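You operate a simulated robot arm through the tools that you are given. There is no shell and no other tool. Be economical: measure what you need, move in short steps, check, and stop when the job is done.

The job below is to be done with a simulated robot arm. You get a single attempt, and the scene is never put back.

Task
Stick the Daily label plate on the turntable's spool, then move the spool to the white plate.
Fine: Stick it on with the dial at Mark and turn back to Load before lifting. The clip stays on; the other label plates stay.

It is judged by the outcome, as a careful person would: the job done as asked, and still so three seconds after it is handed in. It fails if anything else is knocked over, pushed out of place, dropped, spilled or broken.

Robot
A 6-joint arm with a two-finger parallel gripper, fixed in place. Base frame: the origin is at the foot of the arm, x ahead of it, y to its left, z up; the work surface is at about z = 0.8. Readings come in m, rad, newtons and seconds.
With the tool pointing down near the work surface it reaches from about 0.24 to 0.64 m from the base axis. Its first joint turns from -1.152 to 1.152 rad. Payload 2.7 kg.
Tool frame: the origin (TCP) lies between the finger pads and is the grasp point; the fingertips stand 0.023 m ahead of it; z points along the fingers, y is the line along which they close. The gripper opens to 0.094 m. The fingers are 0.038 m wide and 0.01 m thick; the gripper's body (0.054 by 0.096 m) begins 0.039 m behind the TCP.
Orientation is told as [roll, pitch, yaw] about the base's x, y, z axes, in that order, counted from this pose: with the fingers straight down and closing along the base's y, the tool's x points along the base's -x, its y along +y and its z along -z.

Tools
- The arm moves only by the tool move_arm. Its argument "increments" is text: rows parted by semicolons, each of 7 numbers parted by spaces: the finger opening in mm, from 0 to 94, then the shift along the base's x, y, z in units of 40 mm (1.0 is 40 mm), then the turn, a rotation vector about the base's x, y, z in units of 8 degrees (1.0 is 8 degrees). In form: gripper x y z rx ry rz; .... A call has 1 to 20 rows; each row shifts and turns the commanded pose from where the row before left it. A call with a number of a shift or a turn outside -1 to 1 is refused whole. Rows are played at 5 a second. More than 0.05 m and 0.15 rad between two rows, or a gripper value outside its range, and nothing of the call is played. Where a pose cannot be reached the arm comes as near as it can. A force on the tool above 40 N (or 10 N above the force at the start of the call, whichever is more), or a blocked arm, ends the call early, and 0.2 s more pass. Each finger travels about 0.045 m/s and halts on what it meets, pressing with about 35 N; the grip force reading is that of the motor and also rises with nothing between the fingers. The clock runs only during rows and for 0.2 s after the last one: add rows that do not move to give the fingers time. It gives the time, the measured TCP pose, the force on the tool (base axes), the opening and the grip force at its end, in the units of the frame above (readings bear some noise), with the torque about the TCP (base axes, N m) and any sound that the robot's microphone picked up.
- Cameras (640 x 400 px; columns grow to the right, rows downward): "scene" is fixed at [0.0589, -0.4227, 1.4053]; the picture's right is [0.89, -0.47, 0.00], its down [-0.27, -0.51, -0.82] and it looks along [0.38, 0.73, -0.57] (base axes); focal length 312 px, centre (320, 200). "wrist" rides on the gripper at [0.086, 0.016, -0.074] in the tool frame; the picture's right is [-0.18, 0.98, 0.00], its down [-0.58, -0.11, -0.81] and it looks along [-0.79, -0.15, 0.59] (tool axes); focal length 243 px, centre (320, 200). There is no depth. A picture from a camera that has moved, and an enlarged one, comes with that camera's place and axes in the base frame and with its lens.
- capture(camera): a new picture of that camera. No time passes.
- zoom(camera, box): a new picture of the part [left, top, right, bottom] of that camera's present view, enlarged. No time passes.
- hand_in(): hands the job in; it is judged then, once.

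Go step by step. Nothing tells you positions but the pictures and the camera data: compare them with the known pose of the tool, close in by small moves and look again before you grip or let go. The budget is 120 turns and 84 pictures, counting those below and the enlarged ones. Unless the task says otherwise, let go and move clear before handing in, and close with one line.

The tools are called after ">>>" as a command line: name --argument value ..., lists and objects as JSON in quotes. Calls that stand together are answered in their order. move_arm: Moves the arm, as the interface text tells. Its arguments: {"type":"object","properties":{"increments":{"type":"string"}},"required":["increments"]} The other tools are called the same way: capture (camera) takes a picture; zoom (camera, box) takes an enlarged picture of a part of a camera's view; hand_in () hands the job in.

At the start:

```text
t: 0.0
eef_pos: [0.4392, 0.1611, 1.1848]
orientation: [0.001, 0.0, -0.001]
ft_force: [0.4, -0.5, 0.8]
ft_torque: [0.0, 0.01, 0.01]
grip_width: 0.094
grasp_force: 0.0
```

scene: 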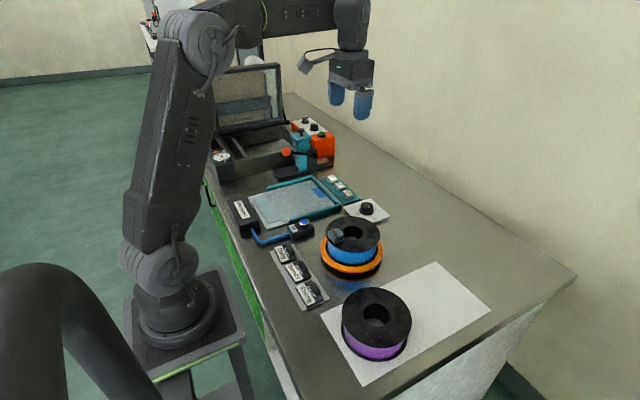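
wrist: 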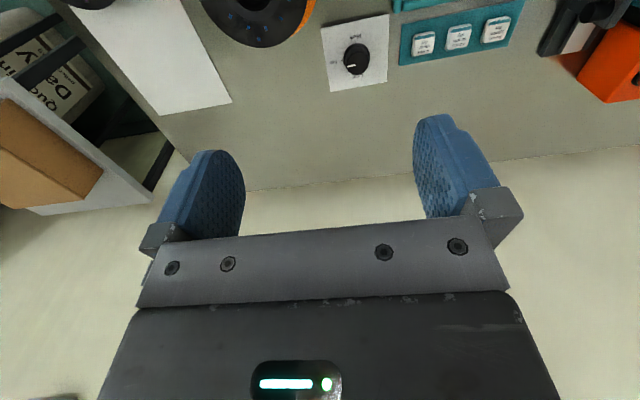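

I see a turntable (orange ring) with a blue spool and a clip on it, a dial on a white panel beside it, a rack of label plates, and a white plate holding a purple spool. I'll look closer first.

>>> zoom --camera "scene" --box '[300, 180, 420, 290]'

>>> zoom --camera "scene" --box '[220, 190, 340, 320]'

>>> zoom --camera "scene" --box '[310, 250, 500, 390]'

>>> zoom --camera "wrist" --box '[300, 0, 540, 120]'

```text
3.64 times, centred on (360, 235) of scene
camera zoom: at [0.0589, -0.4227, 1.4053], right [0.89, -0.47, 0.0], down [-0.27, -0.51, -0.82], along [0.38, 0.73, -0.57], focal length 1135 px, centre (174, 73)
```

zoom: 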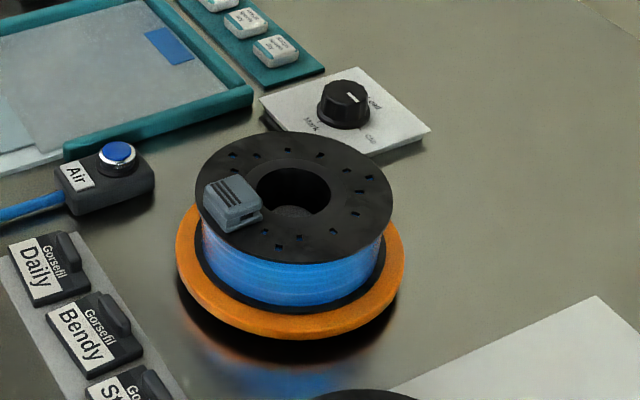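

```text
3.08 times, centred on (280, 255) of scene
camera zoom: at [0.0589, -0.4227, 1.4053], right [0.89, -0.47, 0.0], down [-0.27, -0.51, -0.82], along [0.38, 0.73, -0.57], focal length 961 px, centre (443, 31)
```

zoom: 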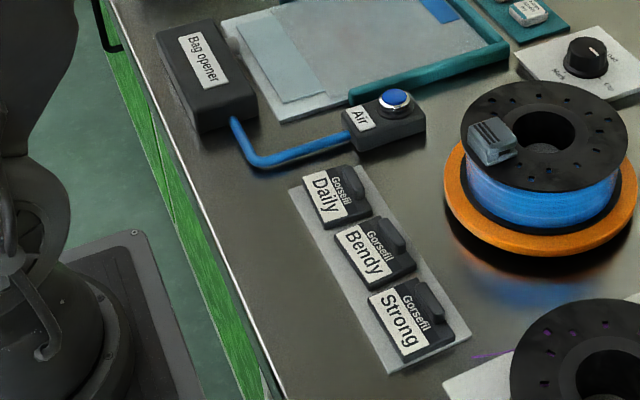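

```text
2.86 times, centred on (405, 320) of scene
camera zoom: at [0.0589, -0.4227, 1.4053], right [0.89, -0.47, 0.0], down [-0.27, -0.51, -0.82], along [0.38, 0.73, -0.57], focal length 892 px, centre (77, -143)
```

zoom: 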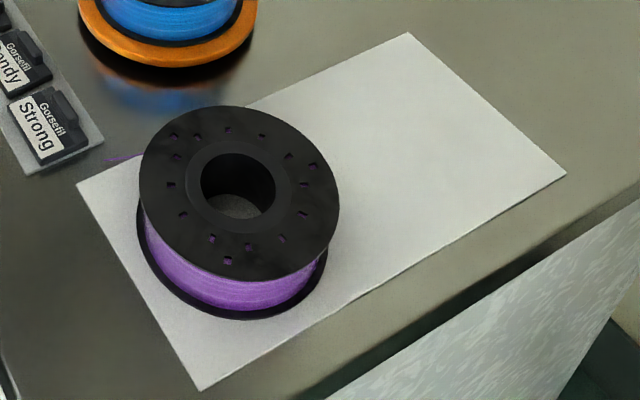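

```text
2.67 times, centred on (420, 60) of wrist
camera zoom: at [0.3528, 0.1786, 1.2588], right [0.18, 0.98, 0.0], down [0.58, -0.11, 0.81], along [0.79, -0.15, -0.59], focal length 647 px, centre (53, 573)
```

zoom: 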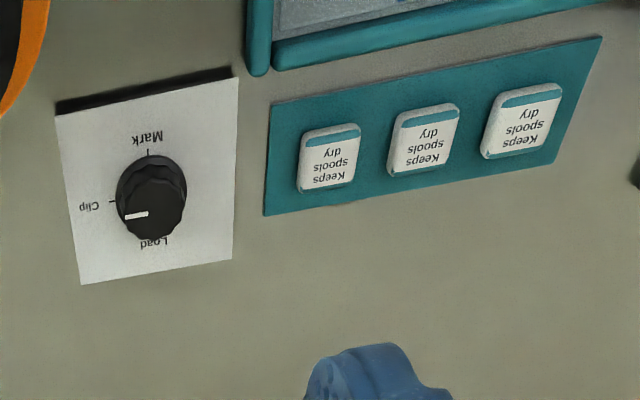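

The dial reads Load/Clip/Mark, and the rack runs along y near x≈0.25 with Daily at the far end (y≈0.15). I'll turn the tool 90° and look at the labels and spool up close.

>>> move_arm --increments "94 -.29 -.294 -.2 0 0 .9375;94 -.29 -.294 -.2 0 0 .9375;94 -.29 -.294 -.2 0 0 .9375;94 -.29 -.294 -.2 0 0 .9375;94 -.29 -.294 -.2 0 0 .9375;94 -.29 -.294 -.2 0 0 .9375;94 -.29 -.294 -.2 0 0 .9375;94 -.29 -.294 -.2 0 0 .9375;94 -.29 -.294 -.2 0 0 .9375;94 -.29 -.294 -.2 0 0 .9375;94 -.29 -.294 -.2 0 0 .9375;94 -.29 -.294 -.2 0 0 .9375;94 0 0 0 0 0 0"

>>> capture --camera "wrist"

```text
t: 2.8
eef_pos: [0.301, 0.0205, 1.089]
orientation: [0.0, -0.001, 1.572]
ft_force: [0.0, 0.5, -0.1]
ft_torque: [0.0, -0.06, -0.02]
grip_width: 0.094
grasp_force: 0.0
```

```text
77 pictures are left
camera wrist: at [0.2843, -0.0657, 1.1624], right [-0.98, 0.18, 0.0], down [0.11, 0.58, 0.81], along [0.15, 0.79, -0.59], focal length 243 px, centre (320, 200)
```

wrist: 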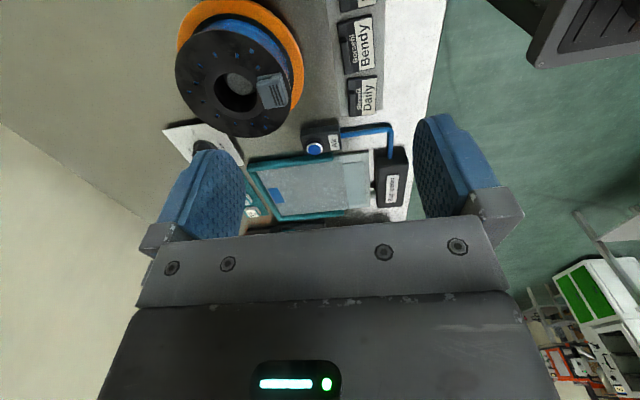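

The spool's hub hole shows something inside, and the labels are visible. Zooming in on both.

>>> zoom --camera "wrist" --box '[160, 0, 320, 150]'

>>> zoom --camera "wrist" --box '[300, 0, 420, 130]'

```text
2.67 times, centred on (240, 75) of wrist
camera zoom: at [0.2843, -0.0657, 1.1624], right [-0.98, 0.18, 0.0], down [0.11, 0.58, 0.81], along [0.15, 0.79, -0.59], focal length 647 px, centre (533, 533)
```

zoom: 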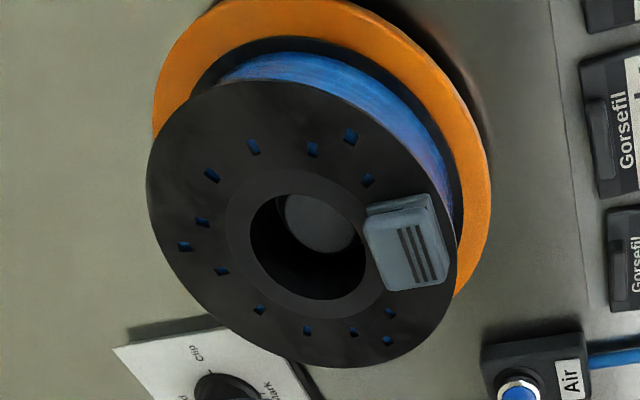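

```text
3.08 times, centred on (360, 65) of wrist
camera zoom: at [0.2843, -0.0657, 1.1624], right [-0.98, 0.18, 0.0], down [0.11, 0.58, 0.81], along [0.15, 0.79, -0.59], focal length 746 px, centre (197, 615)
```

zoom: 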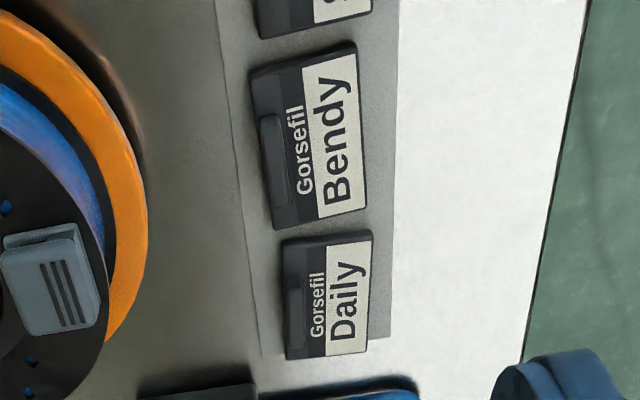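

The clip sits on the -x side of the spool's top flange. Next I'll look closely at the dial pointer.

>>> move_arm --increments "94 .745 .5 -.4 0 0 0;94 .745 .5 -.4 0 0 0;94 .745 .5 -.4 0 0 0;94 .745 .5 -.4 0 0 0;94 .745 .5 -.4 0 0 0;94 0 0 0 0 0 0"

>>> capture --camera "wrist"

>>> zoom --camera "scene" --box '[340, 190, 400, 230]'

```text
t: 4.2
eef_pos: [0.4499, 0.1223, 1.0084]
orientation: [-0.001, 0.001, 1.571]
ft_force: [0.3, -0.4, -0.4]
ft_torque: [-0.01, 0.02, -0.02]
grip_width: 0.094
grasp_force: 0.0
```

```text
74 pictures are left
camera wrist: at [0.4331, 0.0357, 1.0822], right [-0.98, 0.18, 0.0], down [0.11, 0.58, 0.81], along [0.15, 0.79, -0.59], focal length 243 px, centre (320, 200)
```

wrist: 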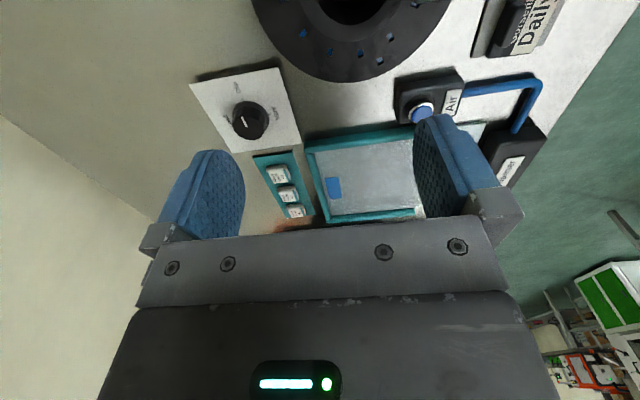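

```text
10.00 times, centred on (370, 210) of scene
camera zoom: at [0.0589, -0.4227, 1.4053], right [0.89, -0.47, 0.0], down [-0.27, -0.51, -0.82], along [0.38, 0.73, -0.57], focal length 3122 px, centre (-180, 100)
```

zoom: 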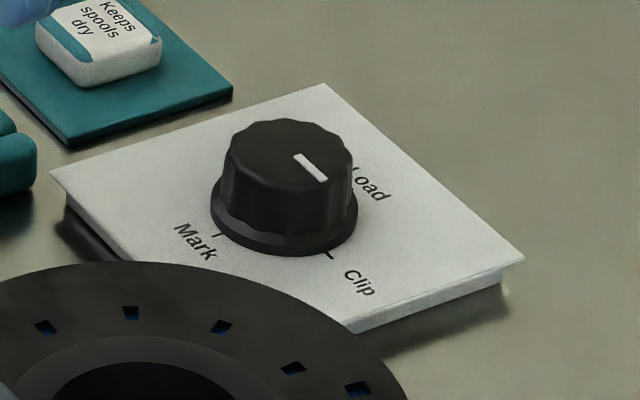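

>>> zoom --camera "wrist" --box '[180, 55, 310, 155]'

>>> zoom --camera "wrist" --box '[240, 0, 480, 110]'

```text
4.00 times, centred on (245, 105) of wrist
camera zoom: at [0.4331, 0.0357, 1.0822], right [-0.98, 0.18, 0.0], down [0.11, 0.58, 0.81], along [0.15, 0.79, -0.59], focal length 970 px, centre (620, 580)
```

zoom: 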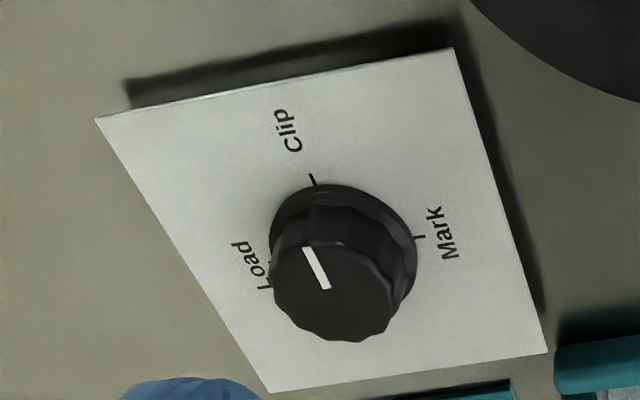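

```text
2.67 times, centred on (360, 55) of wrist
camera zoom: at [0.4331, 0.0357, 1.0822], right [-0.98, 0.18, 0.0], down [0.11, 0.58, 0.81], along [0.15, 0.79, -0.59], focal length 647 px, centre (213, 587)
```

zoom: 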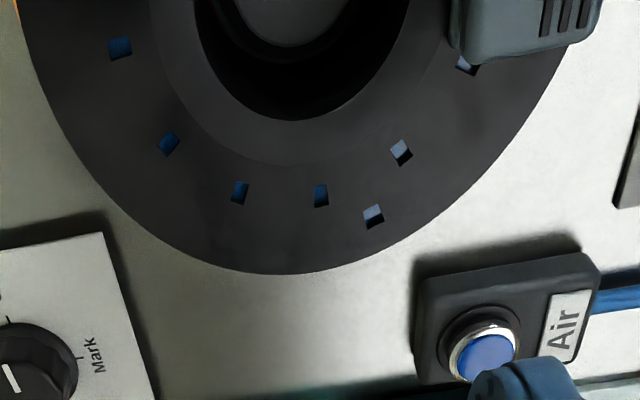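

The dial currently points at Clip; Mark is 90° clockwise seen from above and Load is 90° the other way. The knob is at about (0.549, 0.197), top z≈0.845. I'll go above it with a check.

>>> move_arm --increments "80 .826 .623 -.4 0 0 0;70 .826 .623 -.4 0 0 0;70 .826 .623 -.4 0 0 0;70 0 0 -.5 0 0 0;70 0 0 0 0 0 0"

>>> capture --camera "wrist"

>>> capture --camera "scene"

```text
t: 5.4
eef_pos: [0.5484, 0.1958, 0.9398]
orientation: [-0.001, 0.0, 1.572]
ft_force: [-0.1, -0.3, -0.3]
ft_torque: [-0.02, 0.0, 0.01]
grip_width: 0.07
grasp_force: 0.0
```

```text
70 pictures are left
camera wrist: at [0.5323, 0.11, 1.0146], right [-0.98, 0.18, 0.0], down [0.11, 0.58, 0.81], along [0.15, 0.79, -0.59], focal length 243 px, centre (320, 200)
```

wrist: 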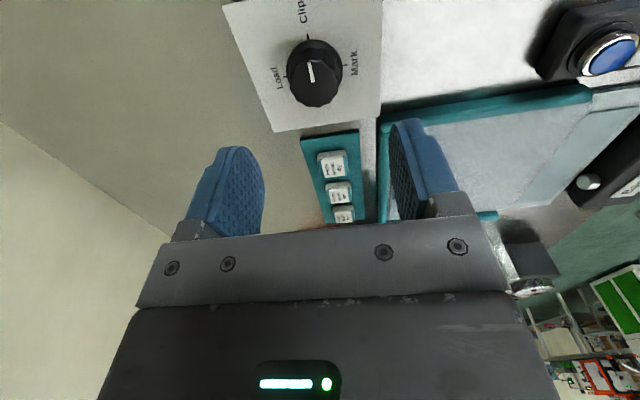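

```text
69 pictures are left
```

scene: 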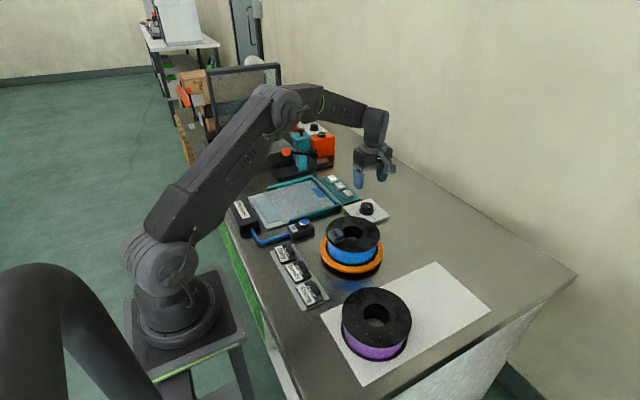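

The knob refines to about (0.553, 0.200). I'll nudge over, descend to z≈0.852 and close gently.

>>> move_arm --increments "70 .1 .12 -.4 0 0 0;70 0 0 -.6 0 0 0;70 0 0 -.6 0 0 0;70 0 0 -.6 0 0 0;70 0 0 0 0 0 0"

>>> capture --camera "wrist"

```text
t: 6.6
eef_pos: [0.5519, 0.2002, 0.8522]
orientation: [0.0, -0.001, 1.571]
ft_force: [-0.7, 0.1, -1.3]
ft_torque: [-0.02, -0.03, 0.02]
grip_width: 0.0699
grasp_force: 0.0
```

```text
68 pictures are left
camera wrist: at [0.5354, 0.1139, 0.9263], right [-0.98, 0.18, 0.0], down [0.11, 0.58, 0.81], along [0.15, 0.79, -0.59], focal length 243 px, centre (320, 200)
```

wrist: 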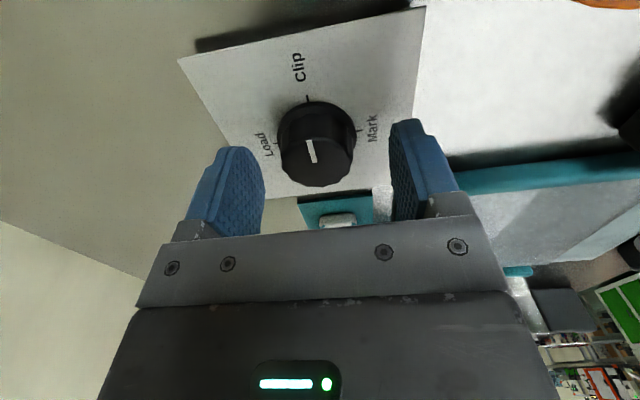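

The knob's height is ambiguous between my views, so I'll zoom to measure before closing.

>>> zoom --camera "wrist" --box '[240, 80, 400, 200]'

>>> zoom --camera "scene" --box '[330, 160, 420, 230]'

```text
3.33 times, centred on (320, 140) of wrist
camera zoom: at [0.5354, 0.1139, 0.9263], right [-0.98, 0.18, 0.0], down [0.11, 0.58, 0.81], along [0.15, 0.79, -0.59], focal length 809 px, centre (320, 400)
```

zoom: 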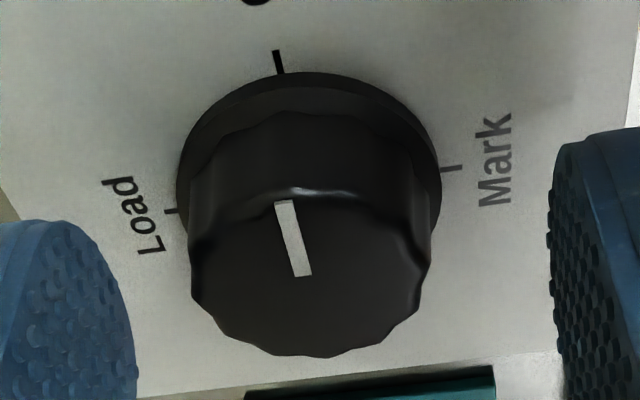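

```text
5.71 times, centred on (375, 195) of scene
camera zoom: at [0.0589, -0.4227, 1.4053], right [0.89, -0.47, 0.0], down [-0.27, -0.51, -0.82], along [0.38, 0.73, -0.57], focal length 1784 px, centre (6, 229)
```

zoom: 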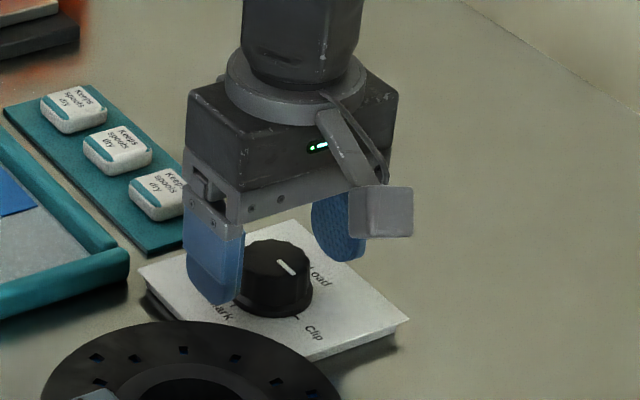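

Combining the views, the knob axis is near (0.555, 0.205), top z about 0.832–0.84. I'll shift slightly and lower 9 mm, then close and check.

>>> move_arm --increments "70 .075 .11 0 0 0 0;70 0 0 -.12 0 0 0;70 0 0 -.1 0 0 0;70 0 0 0 0 0 0"

>>> zoom --camera "scene" --box '[345, 180, 395, 220]'

```text
t: 7.6
eef_pos: [0.5553, 0.2045, 0.8429]
orientation: [0.001, 0.001, 1.571]
ft_force: [1.4, 0.5, -0.9]
ft_torque: [0.01, 0.01, -0.01]
grip_width: 0.07
grasp_force: 0.0
```

```text
10.00 times, centred on (370, 200) of scene
camera zoom: at [0.0589, -0.4227, 1.4053], right [0.89, -0.47, 0.0], down [-0.27, -0.51, -0.82], along [0.38, 0.73, -0.57], focal length 3122 px, centre (-180, 200)
```

zoom: 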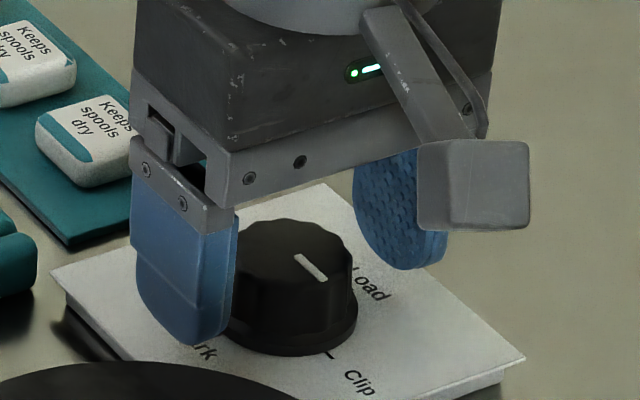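

Fingertips now straddle the knob well below its top. Closing.

>>> move_arm --increments "50 0 0 0 0 0 0;40 0 0 0 0 0 0;30 0 0 0 0 0 0;30 0 0 0 0 0 0"

>>> zoom --camera "wrist" --box '[200, 60, 440, 220]'

```text
t: 8.6
eef_pos: [0.5545, 0.2038, 0.8444]
orientation: [0.002, 0.0, 1.569]
ft_force: [-5.0, -0.4, 1.8]
ft_torque: [0.05, 0.17, 0.01]
grip_width: 0.0388
grasp_force: 44.6
```

```text
2.50 times, centred on (320, 140) of wrist
camera zoom: at [0.5385, 0.1183, 0.9178], right [-0.98, 0.18, 0.0], down [0.11, 0.58, 0.81], along [0.15, 0.79, -0.59], focal length 606 px, centre (320, 350)
```

zoom: 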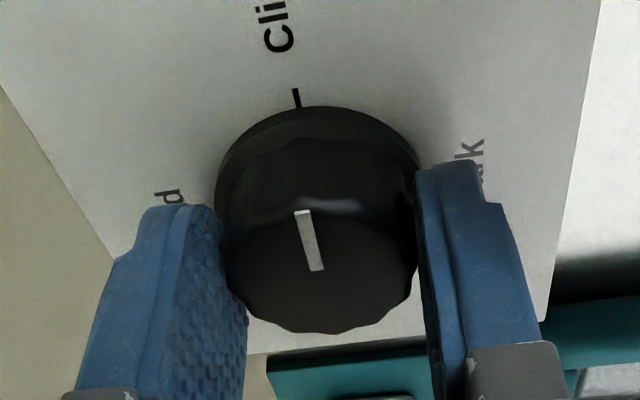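

The knob is gripped (38.8 mm). Turning clockwise toward Mark in stages.

>>> move_arm --increments "30 0 0 0 0 0 -.8;30 0 0 0 0 0 -.8;30 0 0 0 0 0 -.8;30 0 0 0 0 0 -.8;30 0 0 0 0 0 -.8;30 0 0 0 0 0 -.8;30 0 0 0 0 0 0"

>>> zoom --camera "scene" --box '[310, 170, 430, 280]'

```text
t: 10.2
eef_pos: [0.5549, 0.2045, 0.843]
orientation: [0.001, 0.002, 0.898]
ft_force: [-19.3, 0.6, 2.9]
ft_torque: [0.6, 0.15, 0.02]
grip_width: 0.0389
grasp_force: 45.2
```

```text
3.64 times, centred on (370, 225) of scene
camera zoom: at [0.0584, -0.4228, 1.4053], right [0.89, -0.47, 0.0], down [-0.27, -0.51, -0.82], along [0.38, 0.73, -0.57], focal length 1135 px, centre (138, 109)
```

zoom: 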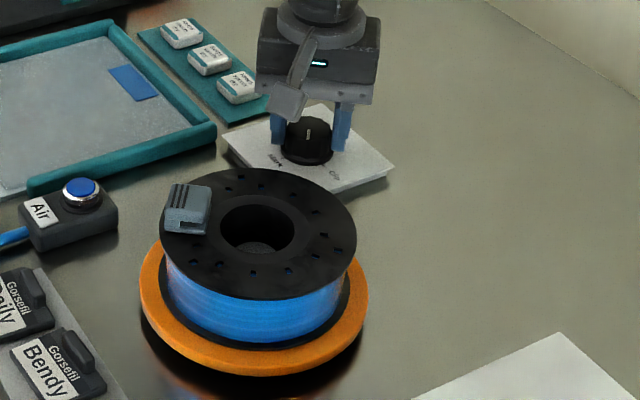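

The turntable follows the dial and the clip has swung away. There's a 19 N side load, so I'll ease -x slightly while finishing the turn.

>>> move_arm --increments "30 -.03 0 0 0 0 -.8;30 -.02 0 0 0 0 -.8;30 0 0 0 0 0 -.8;30 0 0 0 0 0 -.8;30 0 0 0 0 0 0"

>>> zoom --camera "scene" --box '[345, 190, 395, 230]'

```text
t: 11.4
eef_pos: [0.5531, 0.2057, 0.8439]
orientation: [-0.001, -0.004, 0.452]
ft_force: [5.4, 7.9, -10.5]
ft_torque: [0.11, -0.51, -0.01]
grip_width: 0.0387
grasp_force: 45.2
```

```text
10.00 times, centred on (370, 210) of scene
camera zoom: at [0.0592, -0.4225, 1.4054], right [0.89, -0.47, 0.0], down [-0.27, -0.51, -0.82], along [0.38, 0.73, -0.57], focal length 3122 px, centre (-180, 100)
```

zoom: 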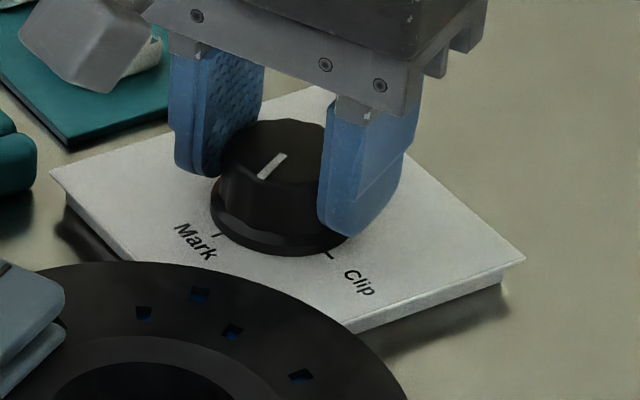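

About 26° remain to Mark; continuing.

>>> move_arm --increments "30 0 0 0 0 0 -.8;30 0 0 0 0 0 -.8;30 0 0 0 0 0 -.8;30 0 0 0 0 0 -.84;30 0 0 0 0 0 0"

>>> zoom --camera "scene" --box '[310, 180, 430, 280]'

>>> capture --camera "wrist"

```text
t: 12.6
eef_pos: [0.5545, 0.2042, 0.8442]
orientation: [0.002, -0.001, 0.0]
ft_force: [7.5, 10.9, -9.6]
ft_torque: [0.24, -0.74, 0.01]
grip_width: 0.0385
grasp_force: 44.5
```

```text
4.00 times, centred on (370, 230) of scene
camera zoom: at [0.0592, -0.4224, 1.4054], right [0.89, -0.47, 0.0], down [-0.27, -0.51, -0.82], along [0.38, 0.73, -0.57], focal length 1249 px, centre (120, 80)
```

zoom: 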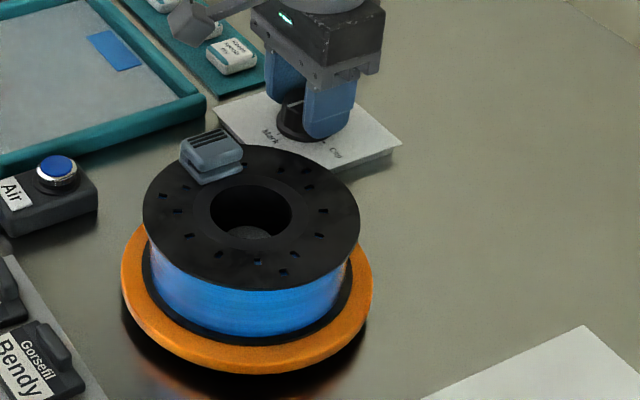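

```text
60 pictures are left
camera wrist: at [0.467, 0.2215, 0.9179], right [0.18, 0.98, 0.0], down [0.58, -0.11, 0.81], along [0.79, -0.15, -0.59], focal length 243 px, centre (320, 200)
```

wrist: 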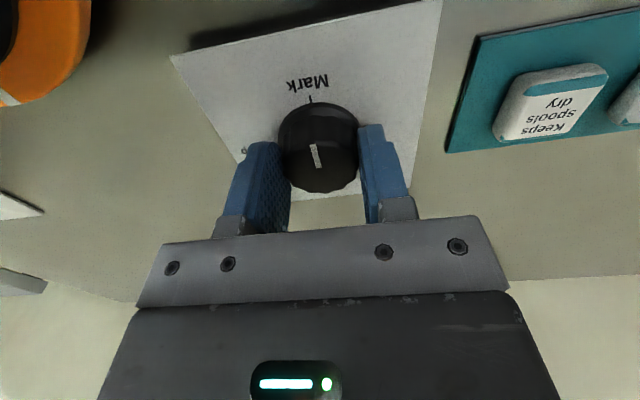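

Dial is at Mark and the clip now sits on the far (+y) side. Releasing and rising, then viewing the turntable from above.

>>> move_arm --increments "50 0 0 0 0 0 0;70 0 0 0 0 0 0;70 0 0 0 0 0 0;70 0 0 .8 0 0 0;70 0 0 1 0 0 0;70 0 0 1 0 0 0;70 -.9 -.5 .5 0 0 0;70 -.9 -.5 .5 0 0 0;70 -.9 -.5 .5 0 0 0;70 -.9 -.5 .5 0 0 0;70 -.9 -.5 0 0 0 0;70 -.9 -.5 0 0 0 0;70 0 0 0 0 0 0"

>>> capture --camera "wrist"

>>> zoom --camera "scene" --box '[310, 190, 430, 290]'

```text
t: 15.4
eef_pos: [0.3382, 0.0859, 1.0368]
orientation: [0.001, 0.001, 0.002]
ft_force: [-0.4, 0.1, 0.7]
ft_torque: [0.02, -0.01, 0.01]
grip_width: 0.0701
grasp_force: 0.1
```

```text
59 pictures are left
camera wrist: at [0.2511, 0.1024, 1.1105], right [0.18, 0.98, 0.0], down [0.58, -0.11, 0.81], along [0.79, -0.15, -0.59], focal length 243 px, centre (320, 200)
```

wrist: 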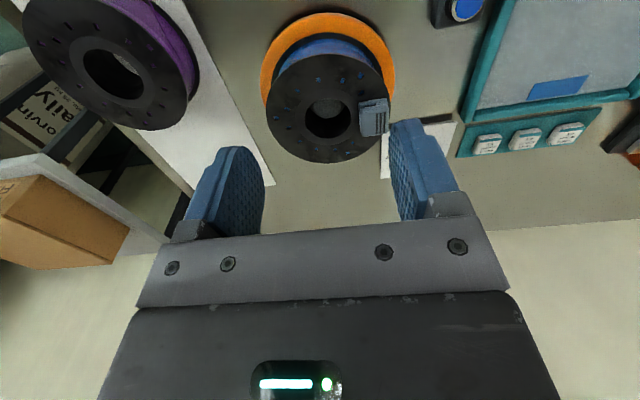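

```text
4.00 times, centred on (370, 240) of scene
camera zoom: at [0.0588, -0.4227, 1.4053], right [0.89, -0.47, 0.0], down [-0.27, -0.51, -0.82], along [0.38, 0.73, -0.57], focal length 1249 px, centre (120, 40)
```

zoom: 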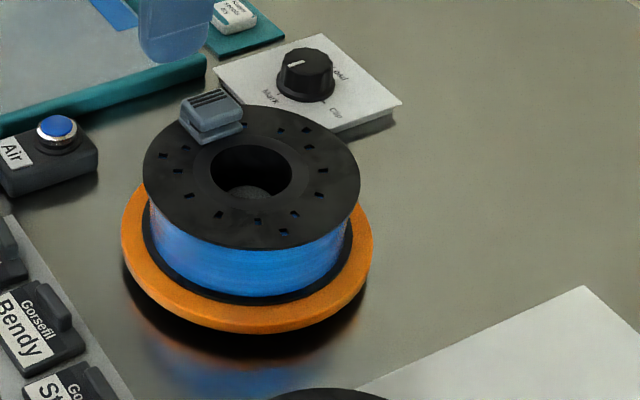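

>>> zoom --camera "wrist" --box '[240, 0, 420, 170]'

```text
2.35 times, centred on (330, 85) of wrist
camera zoom: at [0.2511, 0.1024, 1.1105], right [0.18, 0.98, 0.0], down [0.58, -0.11, 0.81], along [0.79, -0.15, -0.59], focal length 571 px, centre (296, 471)
```

zoom: 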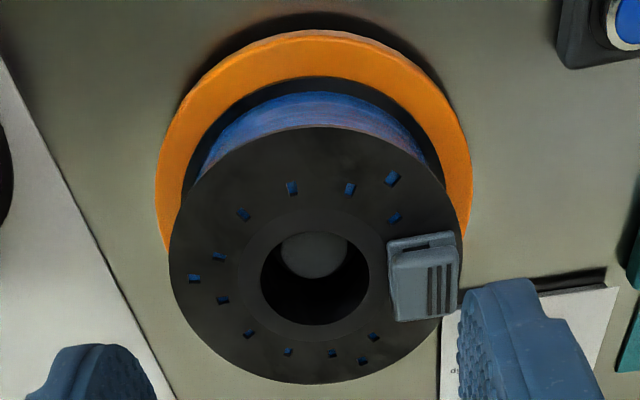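

The flange's near (-x) side is free — a good spot for the label. Now I'll look closely at the Daily plate.

>>> move_arm --increments "70 -.14 -.117 0 0 0 .9375;70 -.14 -.117 0 0 0 .9375;70 -.14 -.117 -.15 0 0 .9375;70 -.14 -.117 -.15 0 0 .9375;70 -.14 -.117 -.15 0 0 .9375;70 -.14 -.117 -.15 0 0 .9375;70 -.14 -.117 -.15 0 0 .9375;70 -.14 -.117 -.15 0 0 .9375;70 -.14 -.117 -.15 0 0 .9375;70 -.14 -.117 -.15 0 0 .9375;70 -.14 -.117 -.15 0 0 .9375;70 -.14 -.117 -.15 0 0 .9375;70 0 0 0 0 0 0"

>>> capture --camera "wrist"

>>> zoom --camera "scene" --box '[260, 230, 340, 310]'

```text
t: 18.2
eef_pos: [0.2703, 0.0285, 0.975]
orientation: [0.001, 0.001, 1.573]
ft_force: [0.0, -0.4, -0.3]
ft_torque: [-0.02, -0.02, -0.02]
grip_width: 0.07
grasp_force: 0.0
```

```text
56 pictures are left
camera wrist: at [0.254, -0.0582, 1.0498], right [-0.98, 0.18, 0.0], down [0.11, 0.58, 0.81], along [0.15, 0.79, -0.59], focal length 243 px, centre (320, 200)
```

wrist: 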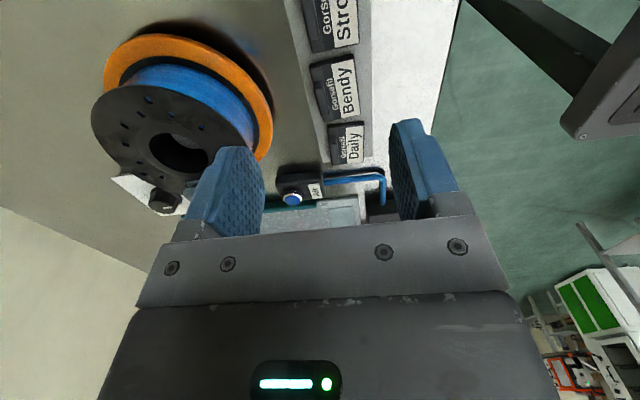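

```text
5.00 times, centred on (300, 270) of scene
camera zoom: at [0.0589, -0.4227, 1.4053], right [0.89, -0.47, 0.0], down [-0.27, -0.51, -0.82], along [0.38, 0.73, -0.57], focal length 1561 px, centre (420, -150)
```

zoom: 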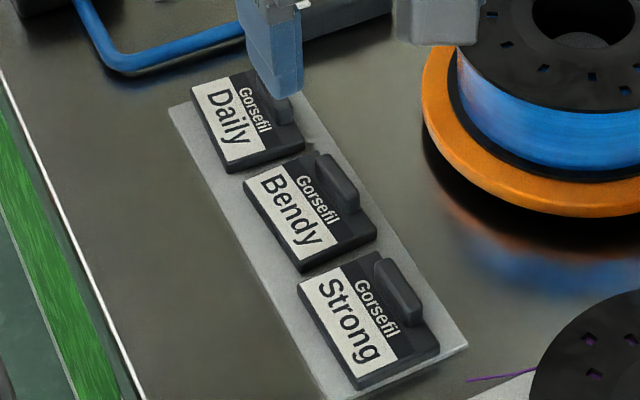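

The plates are ~62×42 mm, with a raised tab near their +x edge; Daily's tab is about (0.268, 0.157). I'll hover over it to refine.

>>> move_arm --increments "60 -.01 .8 0 0 0 0;50 -.01 .8 0 0 0 0;50 -.01 .8 -.5 0 0 0;50 -.01 .8 -.6 0 0 0;50 0 0 -.6 0 0 0;50 0 0 0 0 0 0"

>>> capture --camera "wrist"

>>> zoom --camera "scene" --box '[250, 200, 330, 270]'

```text
t: 19.6
eef_pos: [0.2703, 0.1567, 0.9079]
orientation: [0.0, 0.0, 1.573]
ft_force: [0.6, 0.1, -0.5]
ft_torque: [-0.04, 0.03, -0.01]
grip_width: 0.05
grasp_force: 0.0
```

```text
54 pictures are left
camera wrist: at [0.2525, 0.0708, 0.9821], right [-0.98, 0.18, 0.0], down [0.11, 0.58, 0.81], along [0.15, 0.79, -0.59], focal length 243 px, centre (320, 200)
```

wrist: 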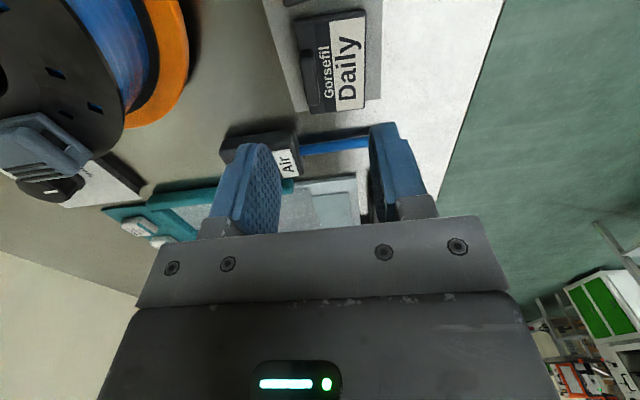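

```text
5.71 times, centred on (290, 235) of scene
camera zoom: at [0.0589, -0.4227, 1.4053], right [0.89, -0.47, 0.0], down [-0.27, -0.51, -0.82], along [0.38, 0.73, -0.57], focal length 1784 px, centre (491, 0)
```

zoom: 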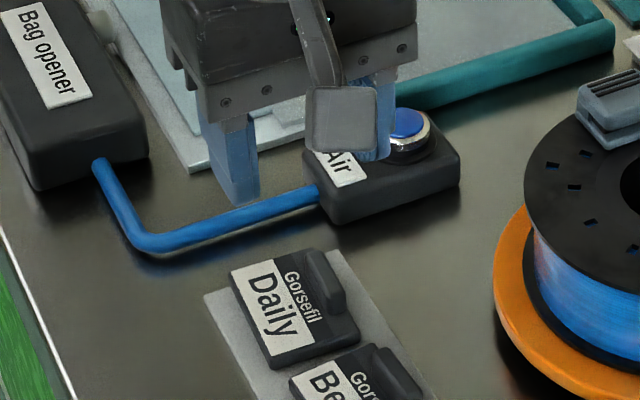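

>>> zoom --camera "wrist" --box '[260, 0, 400, 120]'

```text
3.33 times, centred on (330, 60) of wrist
camera zoom: at [0.2525, 0.0708, 0.9821], right [-0.98, 0.18, 0.0], down [0.11, 0.58, 0.81], along [0.15, 0.79, -0.59], focal length 809 px, centre (287, 667)
```

zoom: 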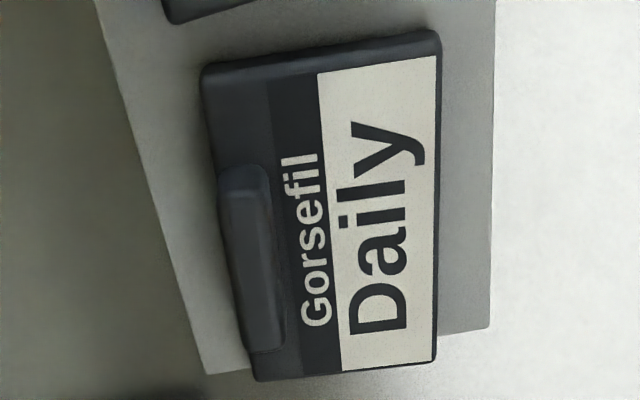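

Refined tab estimate: (0.272, 0.151). Lowering to just above tab height and looking again.

>>> move_arm --increments "50 .05 -.14 -.5 0 0 0;50 0 0 -.6 0 0 0;50 0 0 0 0 0 0"

>>> zoom --camera "wrist" --box '[200, 20, 440, 220]'

>>> zoom --camera "scene" --box '[250, 210, 320, 270]'

```text
t: 20.4
eef_pos: [0.2704, 0.1508, 0.8644]
orientation: [0.0, 0.0, 1.573]
ft_force: [0.3, 0.6, -0.5]
ft_torque: [0.01, 0.03, -0.02]
grip_width: 0.0499
grasp_force: 0.0
```

```text
2.00 times, centred on (320, 120) of wrist
camera zoom: at [0.2547, 0.0649, 0.9388], right [-0.98, 0.18, 0.0], down [0.11, 0.58, 0.81], along [0.15, 0.79, -0.59], focal length 485 px, centre (320, 360)
```

zoom: 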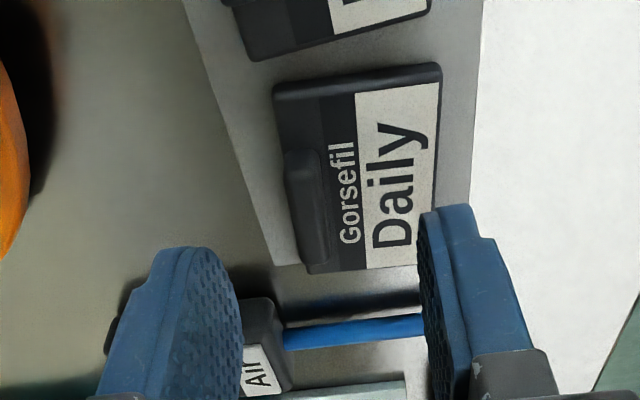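

```text
6.67 times, centred on (285, 240) of scene
camera zoom: at [0.0589, -0.4227, 1.4053], right [0.89, -0.47, 0.0], down [-0.27, -0.51, -0.82], along [0.38, 0.73, -0.57], focal length 2082 px, centre (553, -67)
```

zoom: 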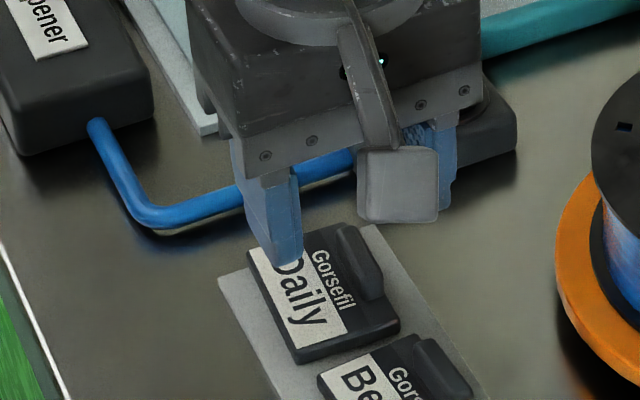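

Tab at about (0.272, 0.148). Going down 20 mm more and checking.

>>> move_arm --increments "50 .04 -.05 -.25 0 0 0;50 0 0 -.25 0 0 0;50 0 0 0 0 0 0"

>>> zoom --camera "wrist" --box '[200, 60, 440, 220]'

>>> zoom --camera "scene" --box '[260, 225, 310, 265]'

```text
t: 21.2
eef_pos: [0.2732, 0.1487, 0.8443]
orientation: [0.0, -0.001, 1.573]
ft_force: [0.6, -0.3, -0.2]
ft_torque: [0.0, 0.02, 0.02]
grip_width: 0.0498
grasp_force: 0.0
```

```text
2.50 times, centred on (320, 140) of wrist
camera zoom: at [0.2562, 0.0623, 0.9181], right [-0.98, 0.18, 0.0], down [0.11, 0.58, 0.81], along [0.15, 0.79, -0.59], focal length 606 px, centre (320, 350)
```

zoom: 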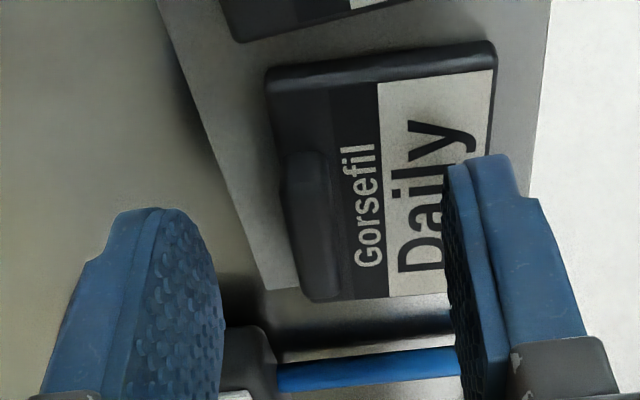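

```text
10.00 times, centred on (285, 245) of scene
camera zoom: at [0.0589, -0.4227, 1.4053], right [0.89, -0.47, 0.0], down [-0.27, -0.51, -0.82], along [0.38, 0.73, -0.57], focal length 3122 px, centre (670, -250)
```

zoom: 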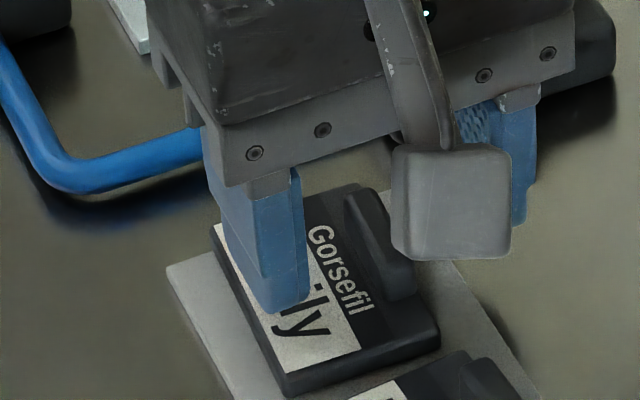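

Aligned; lowering a few more mm carefully, watching force.

>>> move_arm --increments "50 0 0 -.08 0 0 0;50 0 0 -.07 0 0 0;50 0 0 0 0 0 0"

>>> zoom --camera "scene" --box '[260, 225, 310, 265]'

```text
t: 22.0
eef_pos: [0.2735, 0.1485, 0.838]
orientation: [0.0, 0.002, 1.573]
ft_force: [-0.1, 0.0, -0.5]
ft_torque: [-0.04, 0.0, -0.02]
grip_width: 0.0501
grasp_force: 0.3
```

```text
10.00 times, centred on (285, 245) of scene
camera zoom: at [0.0589, -0.4227, 1.4053], right [0.89, -0.47, 0.0], down [-0.27, -0.51, -0.82], along [0.38, 0.73, -0.57], focal length 3122 px, centre (670, -250)
```

zoom: 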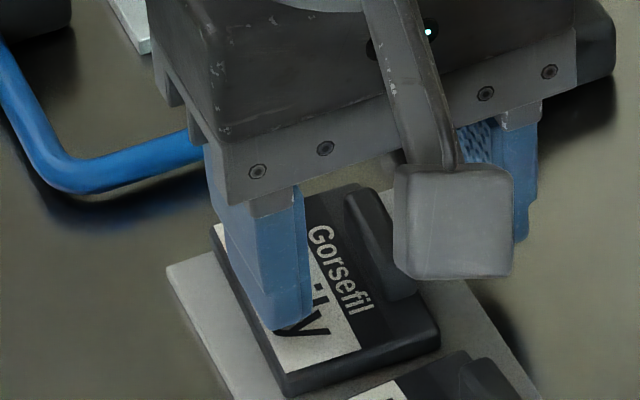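

No contact yet. Closing on the tab here.

>>> move_arm --increments "35 0 0 0 0 0 0;20 0 0 0 0 0 0;8 0 0 0 0 0 0;4 0 0 0 0 0 0;4 0 0 0 0 0 0"

>>> zoom --camera "wrist" --box '[200, 60, 440, 220]'

>>> zoom --camera "scene" --box '[260, 225, 310, 265]'

```text
t: 23.2
eef_pos: [0.2733, 0.1487, 0.8386]
orientation: [0.002, 0.0, 1.572]
ft_force: [0.0, 0.4, 0.3]
ft_torque: [-0.01, -0.01, 0.02]
grip_width: 0.0084
grasp_force: 34.7
```

```text
2.50 times, centred on (320, 140) of wrist
camera zoom: at [0.2564, 0.0623, 0.9121], right [-0.98, 0.18, 0.0], down [0.11, 0.58, 0.81], along [0.15, 0.79, -0.59], focal length 606 px, centre (320, 350)
```

zoom: 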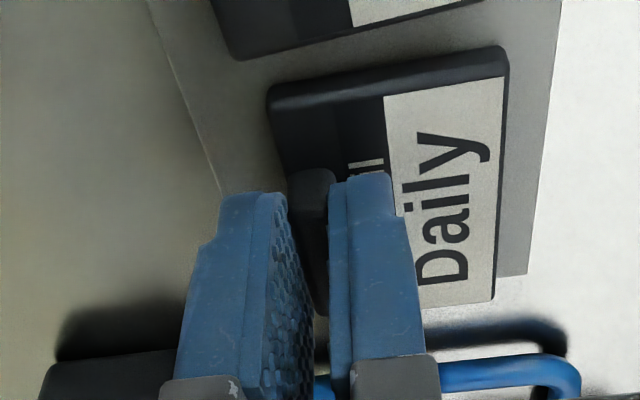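

```text
10.00 times, centred on (285, 245) of scene
camera zoom: at [0.0589, -0.4227, 1.4053], right [0.89, -0.47, 0.0], down [-0.27, -0.51, -0.82], along [0.38, 0.73, -0.57], focal length 3122 px, centre (670, -250)
```

zoom: 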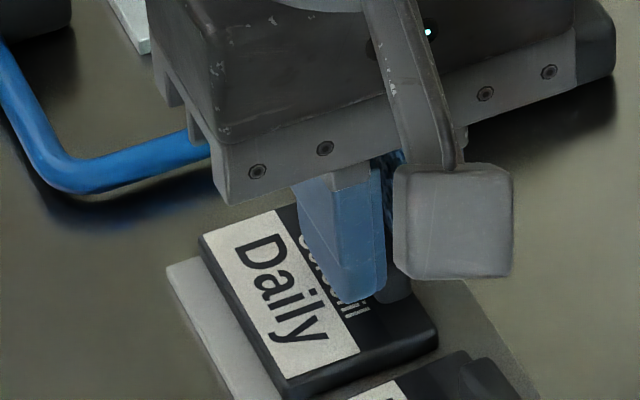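

Tab gripped at 8.4 mm. Lifting straight up and checking.

>>> move_arm --increments "2 0 0 .3 0 0 0;2 0 0 .7 0 0 0;2 0 0 .9 0 0 0;2 0 0 .9 0 0 0;2 0 0 0 0 0 0"

>>> capture --camera "wrist"

>>> zoom --camera "scene" --box '[240, 180, 400, 300]'

```text
t: 24.4
eef_pos: [0.272, 0.1476, 0.9497]
orientation: [0.0, 0.001, 1.572]
ft_force: [0.6, -0.1, -0.4]
ft_torque: [0.01, -0.02, 0.0]
grip_width: 0.0084
grasp_force: 34.9
```

```text
44 pictures are left
camera wrist: at [0.2554, 0.0618, 1.0246], right [-0.98, 0.18, 0.0], down [0.11, 0.58, 0.81], along [0.15, 0.79, -0.59], focal length 243 px, centre (320, 200)
```

wrist: 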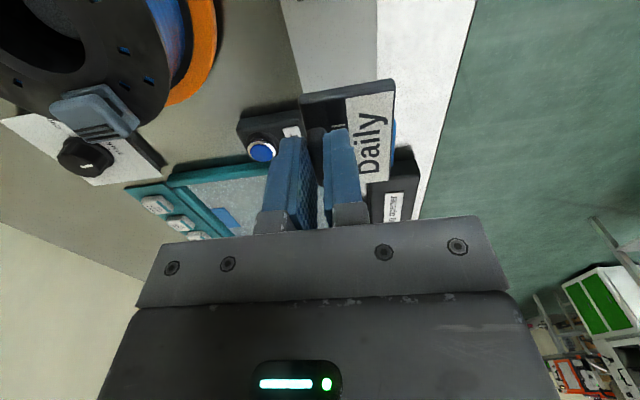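

```text
3.33 times, centred on (320, 240) of scene
camera zoom: at [0.0589, -0.4227, 1.4053], right [0.89, -0.47, 0.0], down [-0.27, -0.51, -0.82], along [0.38, 0.73, -0.57], focal length 1041 px, centre (320, 67)
```

zoom: 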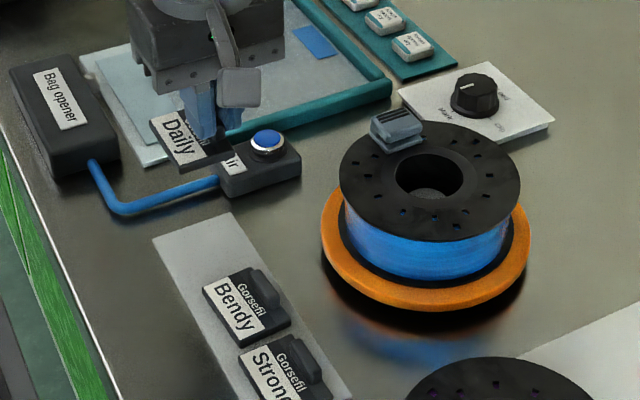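

The Daily plate is held firmly. Spool centre ≈(0.417, 0.080), flange top ≈0.874; I'll bring the plate over the free near side, turned 20° away from the clip.

>>> move_arm --increments "2 .73 -.51 0 0 0 .625;2 .73 -.51 0 0 0 .625;2 .73 -.51 0 0 0 .625;2 .73 -.51 0 0 0 .625;2 0 0 0 0 0 0"

>>> capture --camera "wrist"

>>> zoom --camera "scene" --box '[310, 180, 410, 280]'

```text
t: 25.6
eef_pos: [0.39, 0.0668, 0.9489]
orientation: [0.003, 0.0, 1.922]
ft_force: [-0.8, -0.3, -0.7]
ft_torque: [-0.03, 0.04, 0.0]
grip_width: 0.0082
grasp_force: 34.9
```

```text
42 pictures are left
camera wrist: at [0.4039, -0.0192, 1.0239], right [-0.99, -0.17, 0.0], down [-0.1, 0.58, 0.81], along [-0.13, 0.8, -0.59], focal length 243 px, centre (320, 200)
```

wrist: 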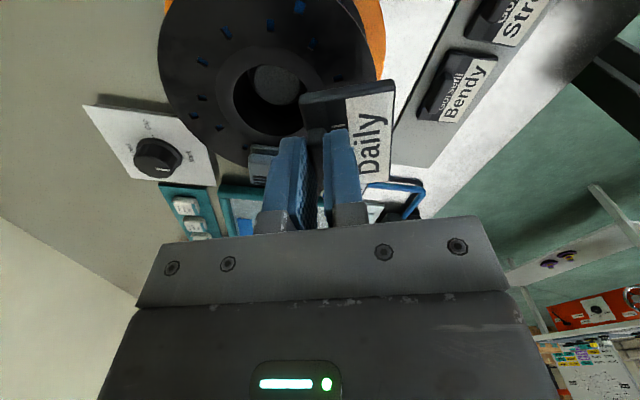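

```text
4.00 times, centred on (360, 230) of scene
camera zoom: at [0.0589, -0.4227, 1.4053], right [0.89, -0.47, 0.0], down [-0.27, -0.51, -0.82], along [0.38, 0.73, -0.57], focal length 1249 px, centre (160, 80)
```

zoom: 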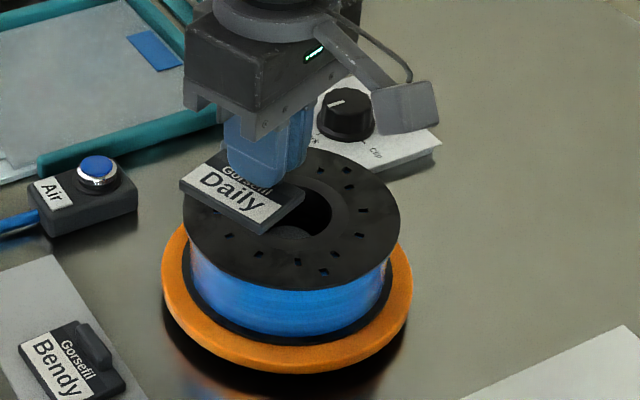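

>>> move_arm --increments "2 0 0 -.35 0 0 0;2 0 0 -.3 0 0 0;2 0 0 0 0 0 0"

>>> zoom --camera "wrist" --box '[140, 0, 440, 220]'

>>> zoom --camera "scene" --box '[320, 200, 390, 260]'

```text
t: 26.4
eef_pos: [0.3879, 0.0673, 0.924]
orientation: [0.0, 0.001, 1.922]
ft_force: [-0.7, 0.1, 0.1]
ft_torque: [-0.01, 0.01, 0.01]
grip_width: 0.0081
grasp_force: 35.2
```

```text
1.82 times, centred on (290, 110) of wrist
camera zoom: at [0.4034, -0.0192, 0.9976], right [-0.99, -0.17, 0.0], down [-0.1, 0.58, 0.81], along [-0.13, 0.8, -0.59], focal length 441 px, centre (374, 364)
```

zoom: 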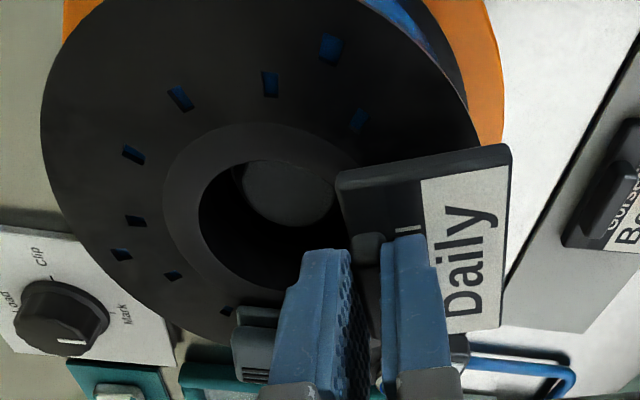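

```text
6.67 times, centred on (355, 230) of scene
camera zoom: at [0.0589, -0.4227, 1.4053], right [0.89, -0.47, 0.0], down [-0.27, -0.51, -0.82], along [0.38, 0.73, -0.57], focal length 2082 px, centre (87, 0)
```

zoom: 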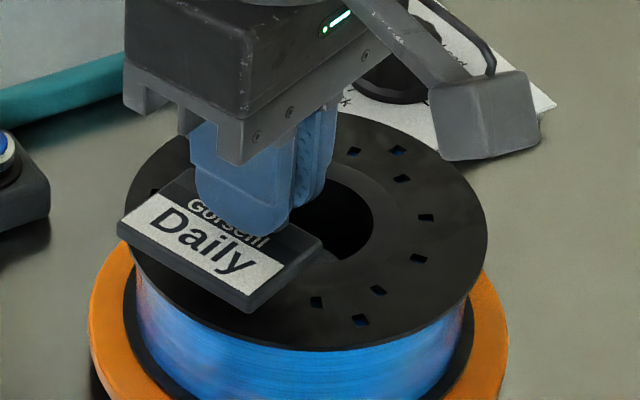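

The far corner would overhang slightly, so I'll shift ~5 mm along the plate and 2 mm inward, lower 8 mm, and look.

>>> move_arm --increments "2 .1 -.11 -.1 0 0 0;2 0 0 -.1 0 0 0;2 0 0 0 0 0 0"

>>> zoom --camera "wrist" --box '[140, 0, 440, 220]'

>>> zoom --camera "scene" --box '[320, 200, 390, 260]'

```text
t: 27.2
eef_pos: [0.3944, 0.0622, 0.9147]
orientation: [-0.001, 0.001, 1.922]
ft_force: [0.4, -0.3, -0.6]
ft_torque: [-0.02, 0.03, -0.02]
grip_width: 0.0083
grasp_force: 35.3
```

```text
1.82 times, centred on (290, 110) of wrist
camera zoom: at [0.4074, -0.0239, 0.9896], right [-0.99, -0.17, 0.0], down [-0.1, 0.58, 0.81], along [-0.13, 0.8, -0.59], focal length 441 px, centre (374, 364)
```

zoom: 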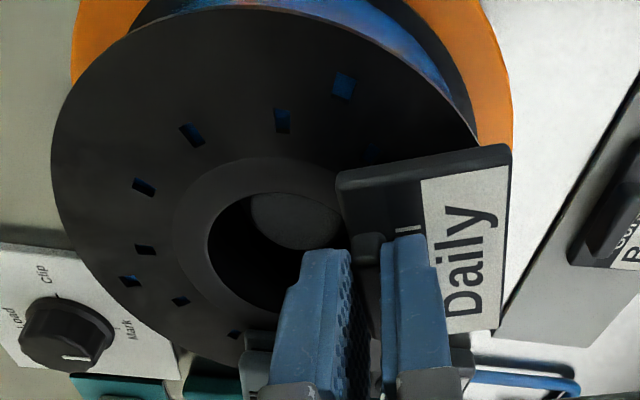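

```text
6.67 times, centred on (355, 230) of scene
camera zoom: at [0.0589, -0.4227, 1.4053], right [0.89, -0.47, 0.0], down [-0.27, -0.51, -0.82], along [0.38, 0.73, -0.57], focal length 2082 px, centre (87, 0)
```

zoom: 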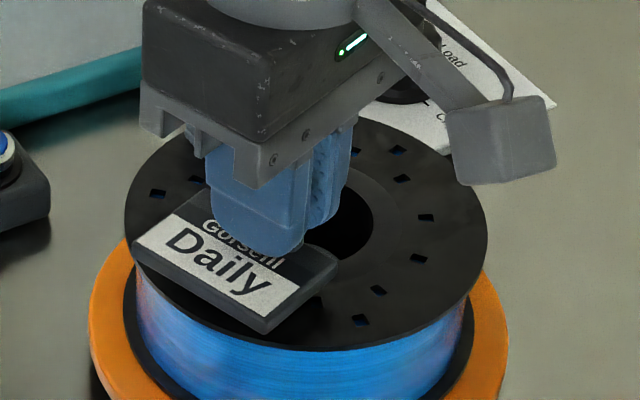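

Well placed. Lowering to contact in small steps.

>>> move_arm --increments "2 .02 -.05 -.05 0 0 0;2 0 0 -.05 0 0 0;2 0 0 0 0 0 0"

```text
t: 28.0
eef_pos: [0.3944, 0.0606, 0.9127]
orientation: [0.0, 0.001, 1.92]
ft_force: [0.2, -0.1, 0.9]
ft_torque: [0.0, 0.05, -0.01]
grip_width: 0.0083
grasp_force: 34.8
```

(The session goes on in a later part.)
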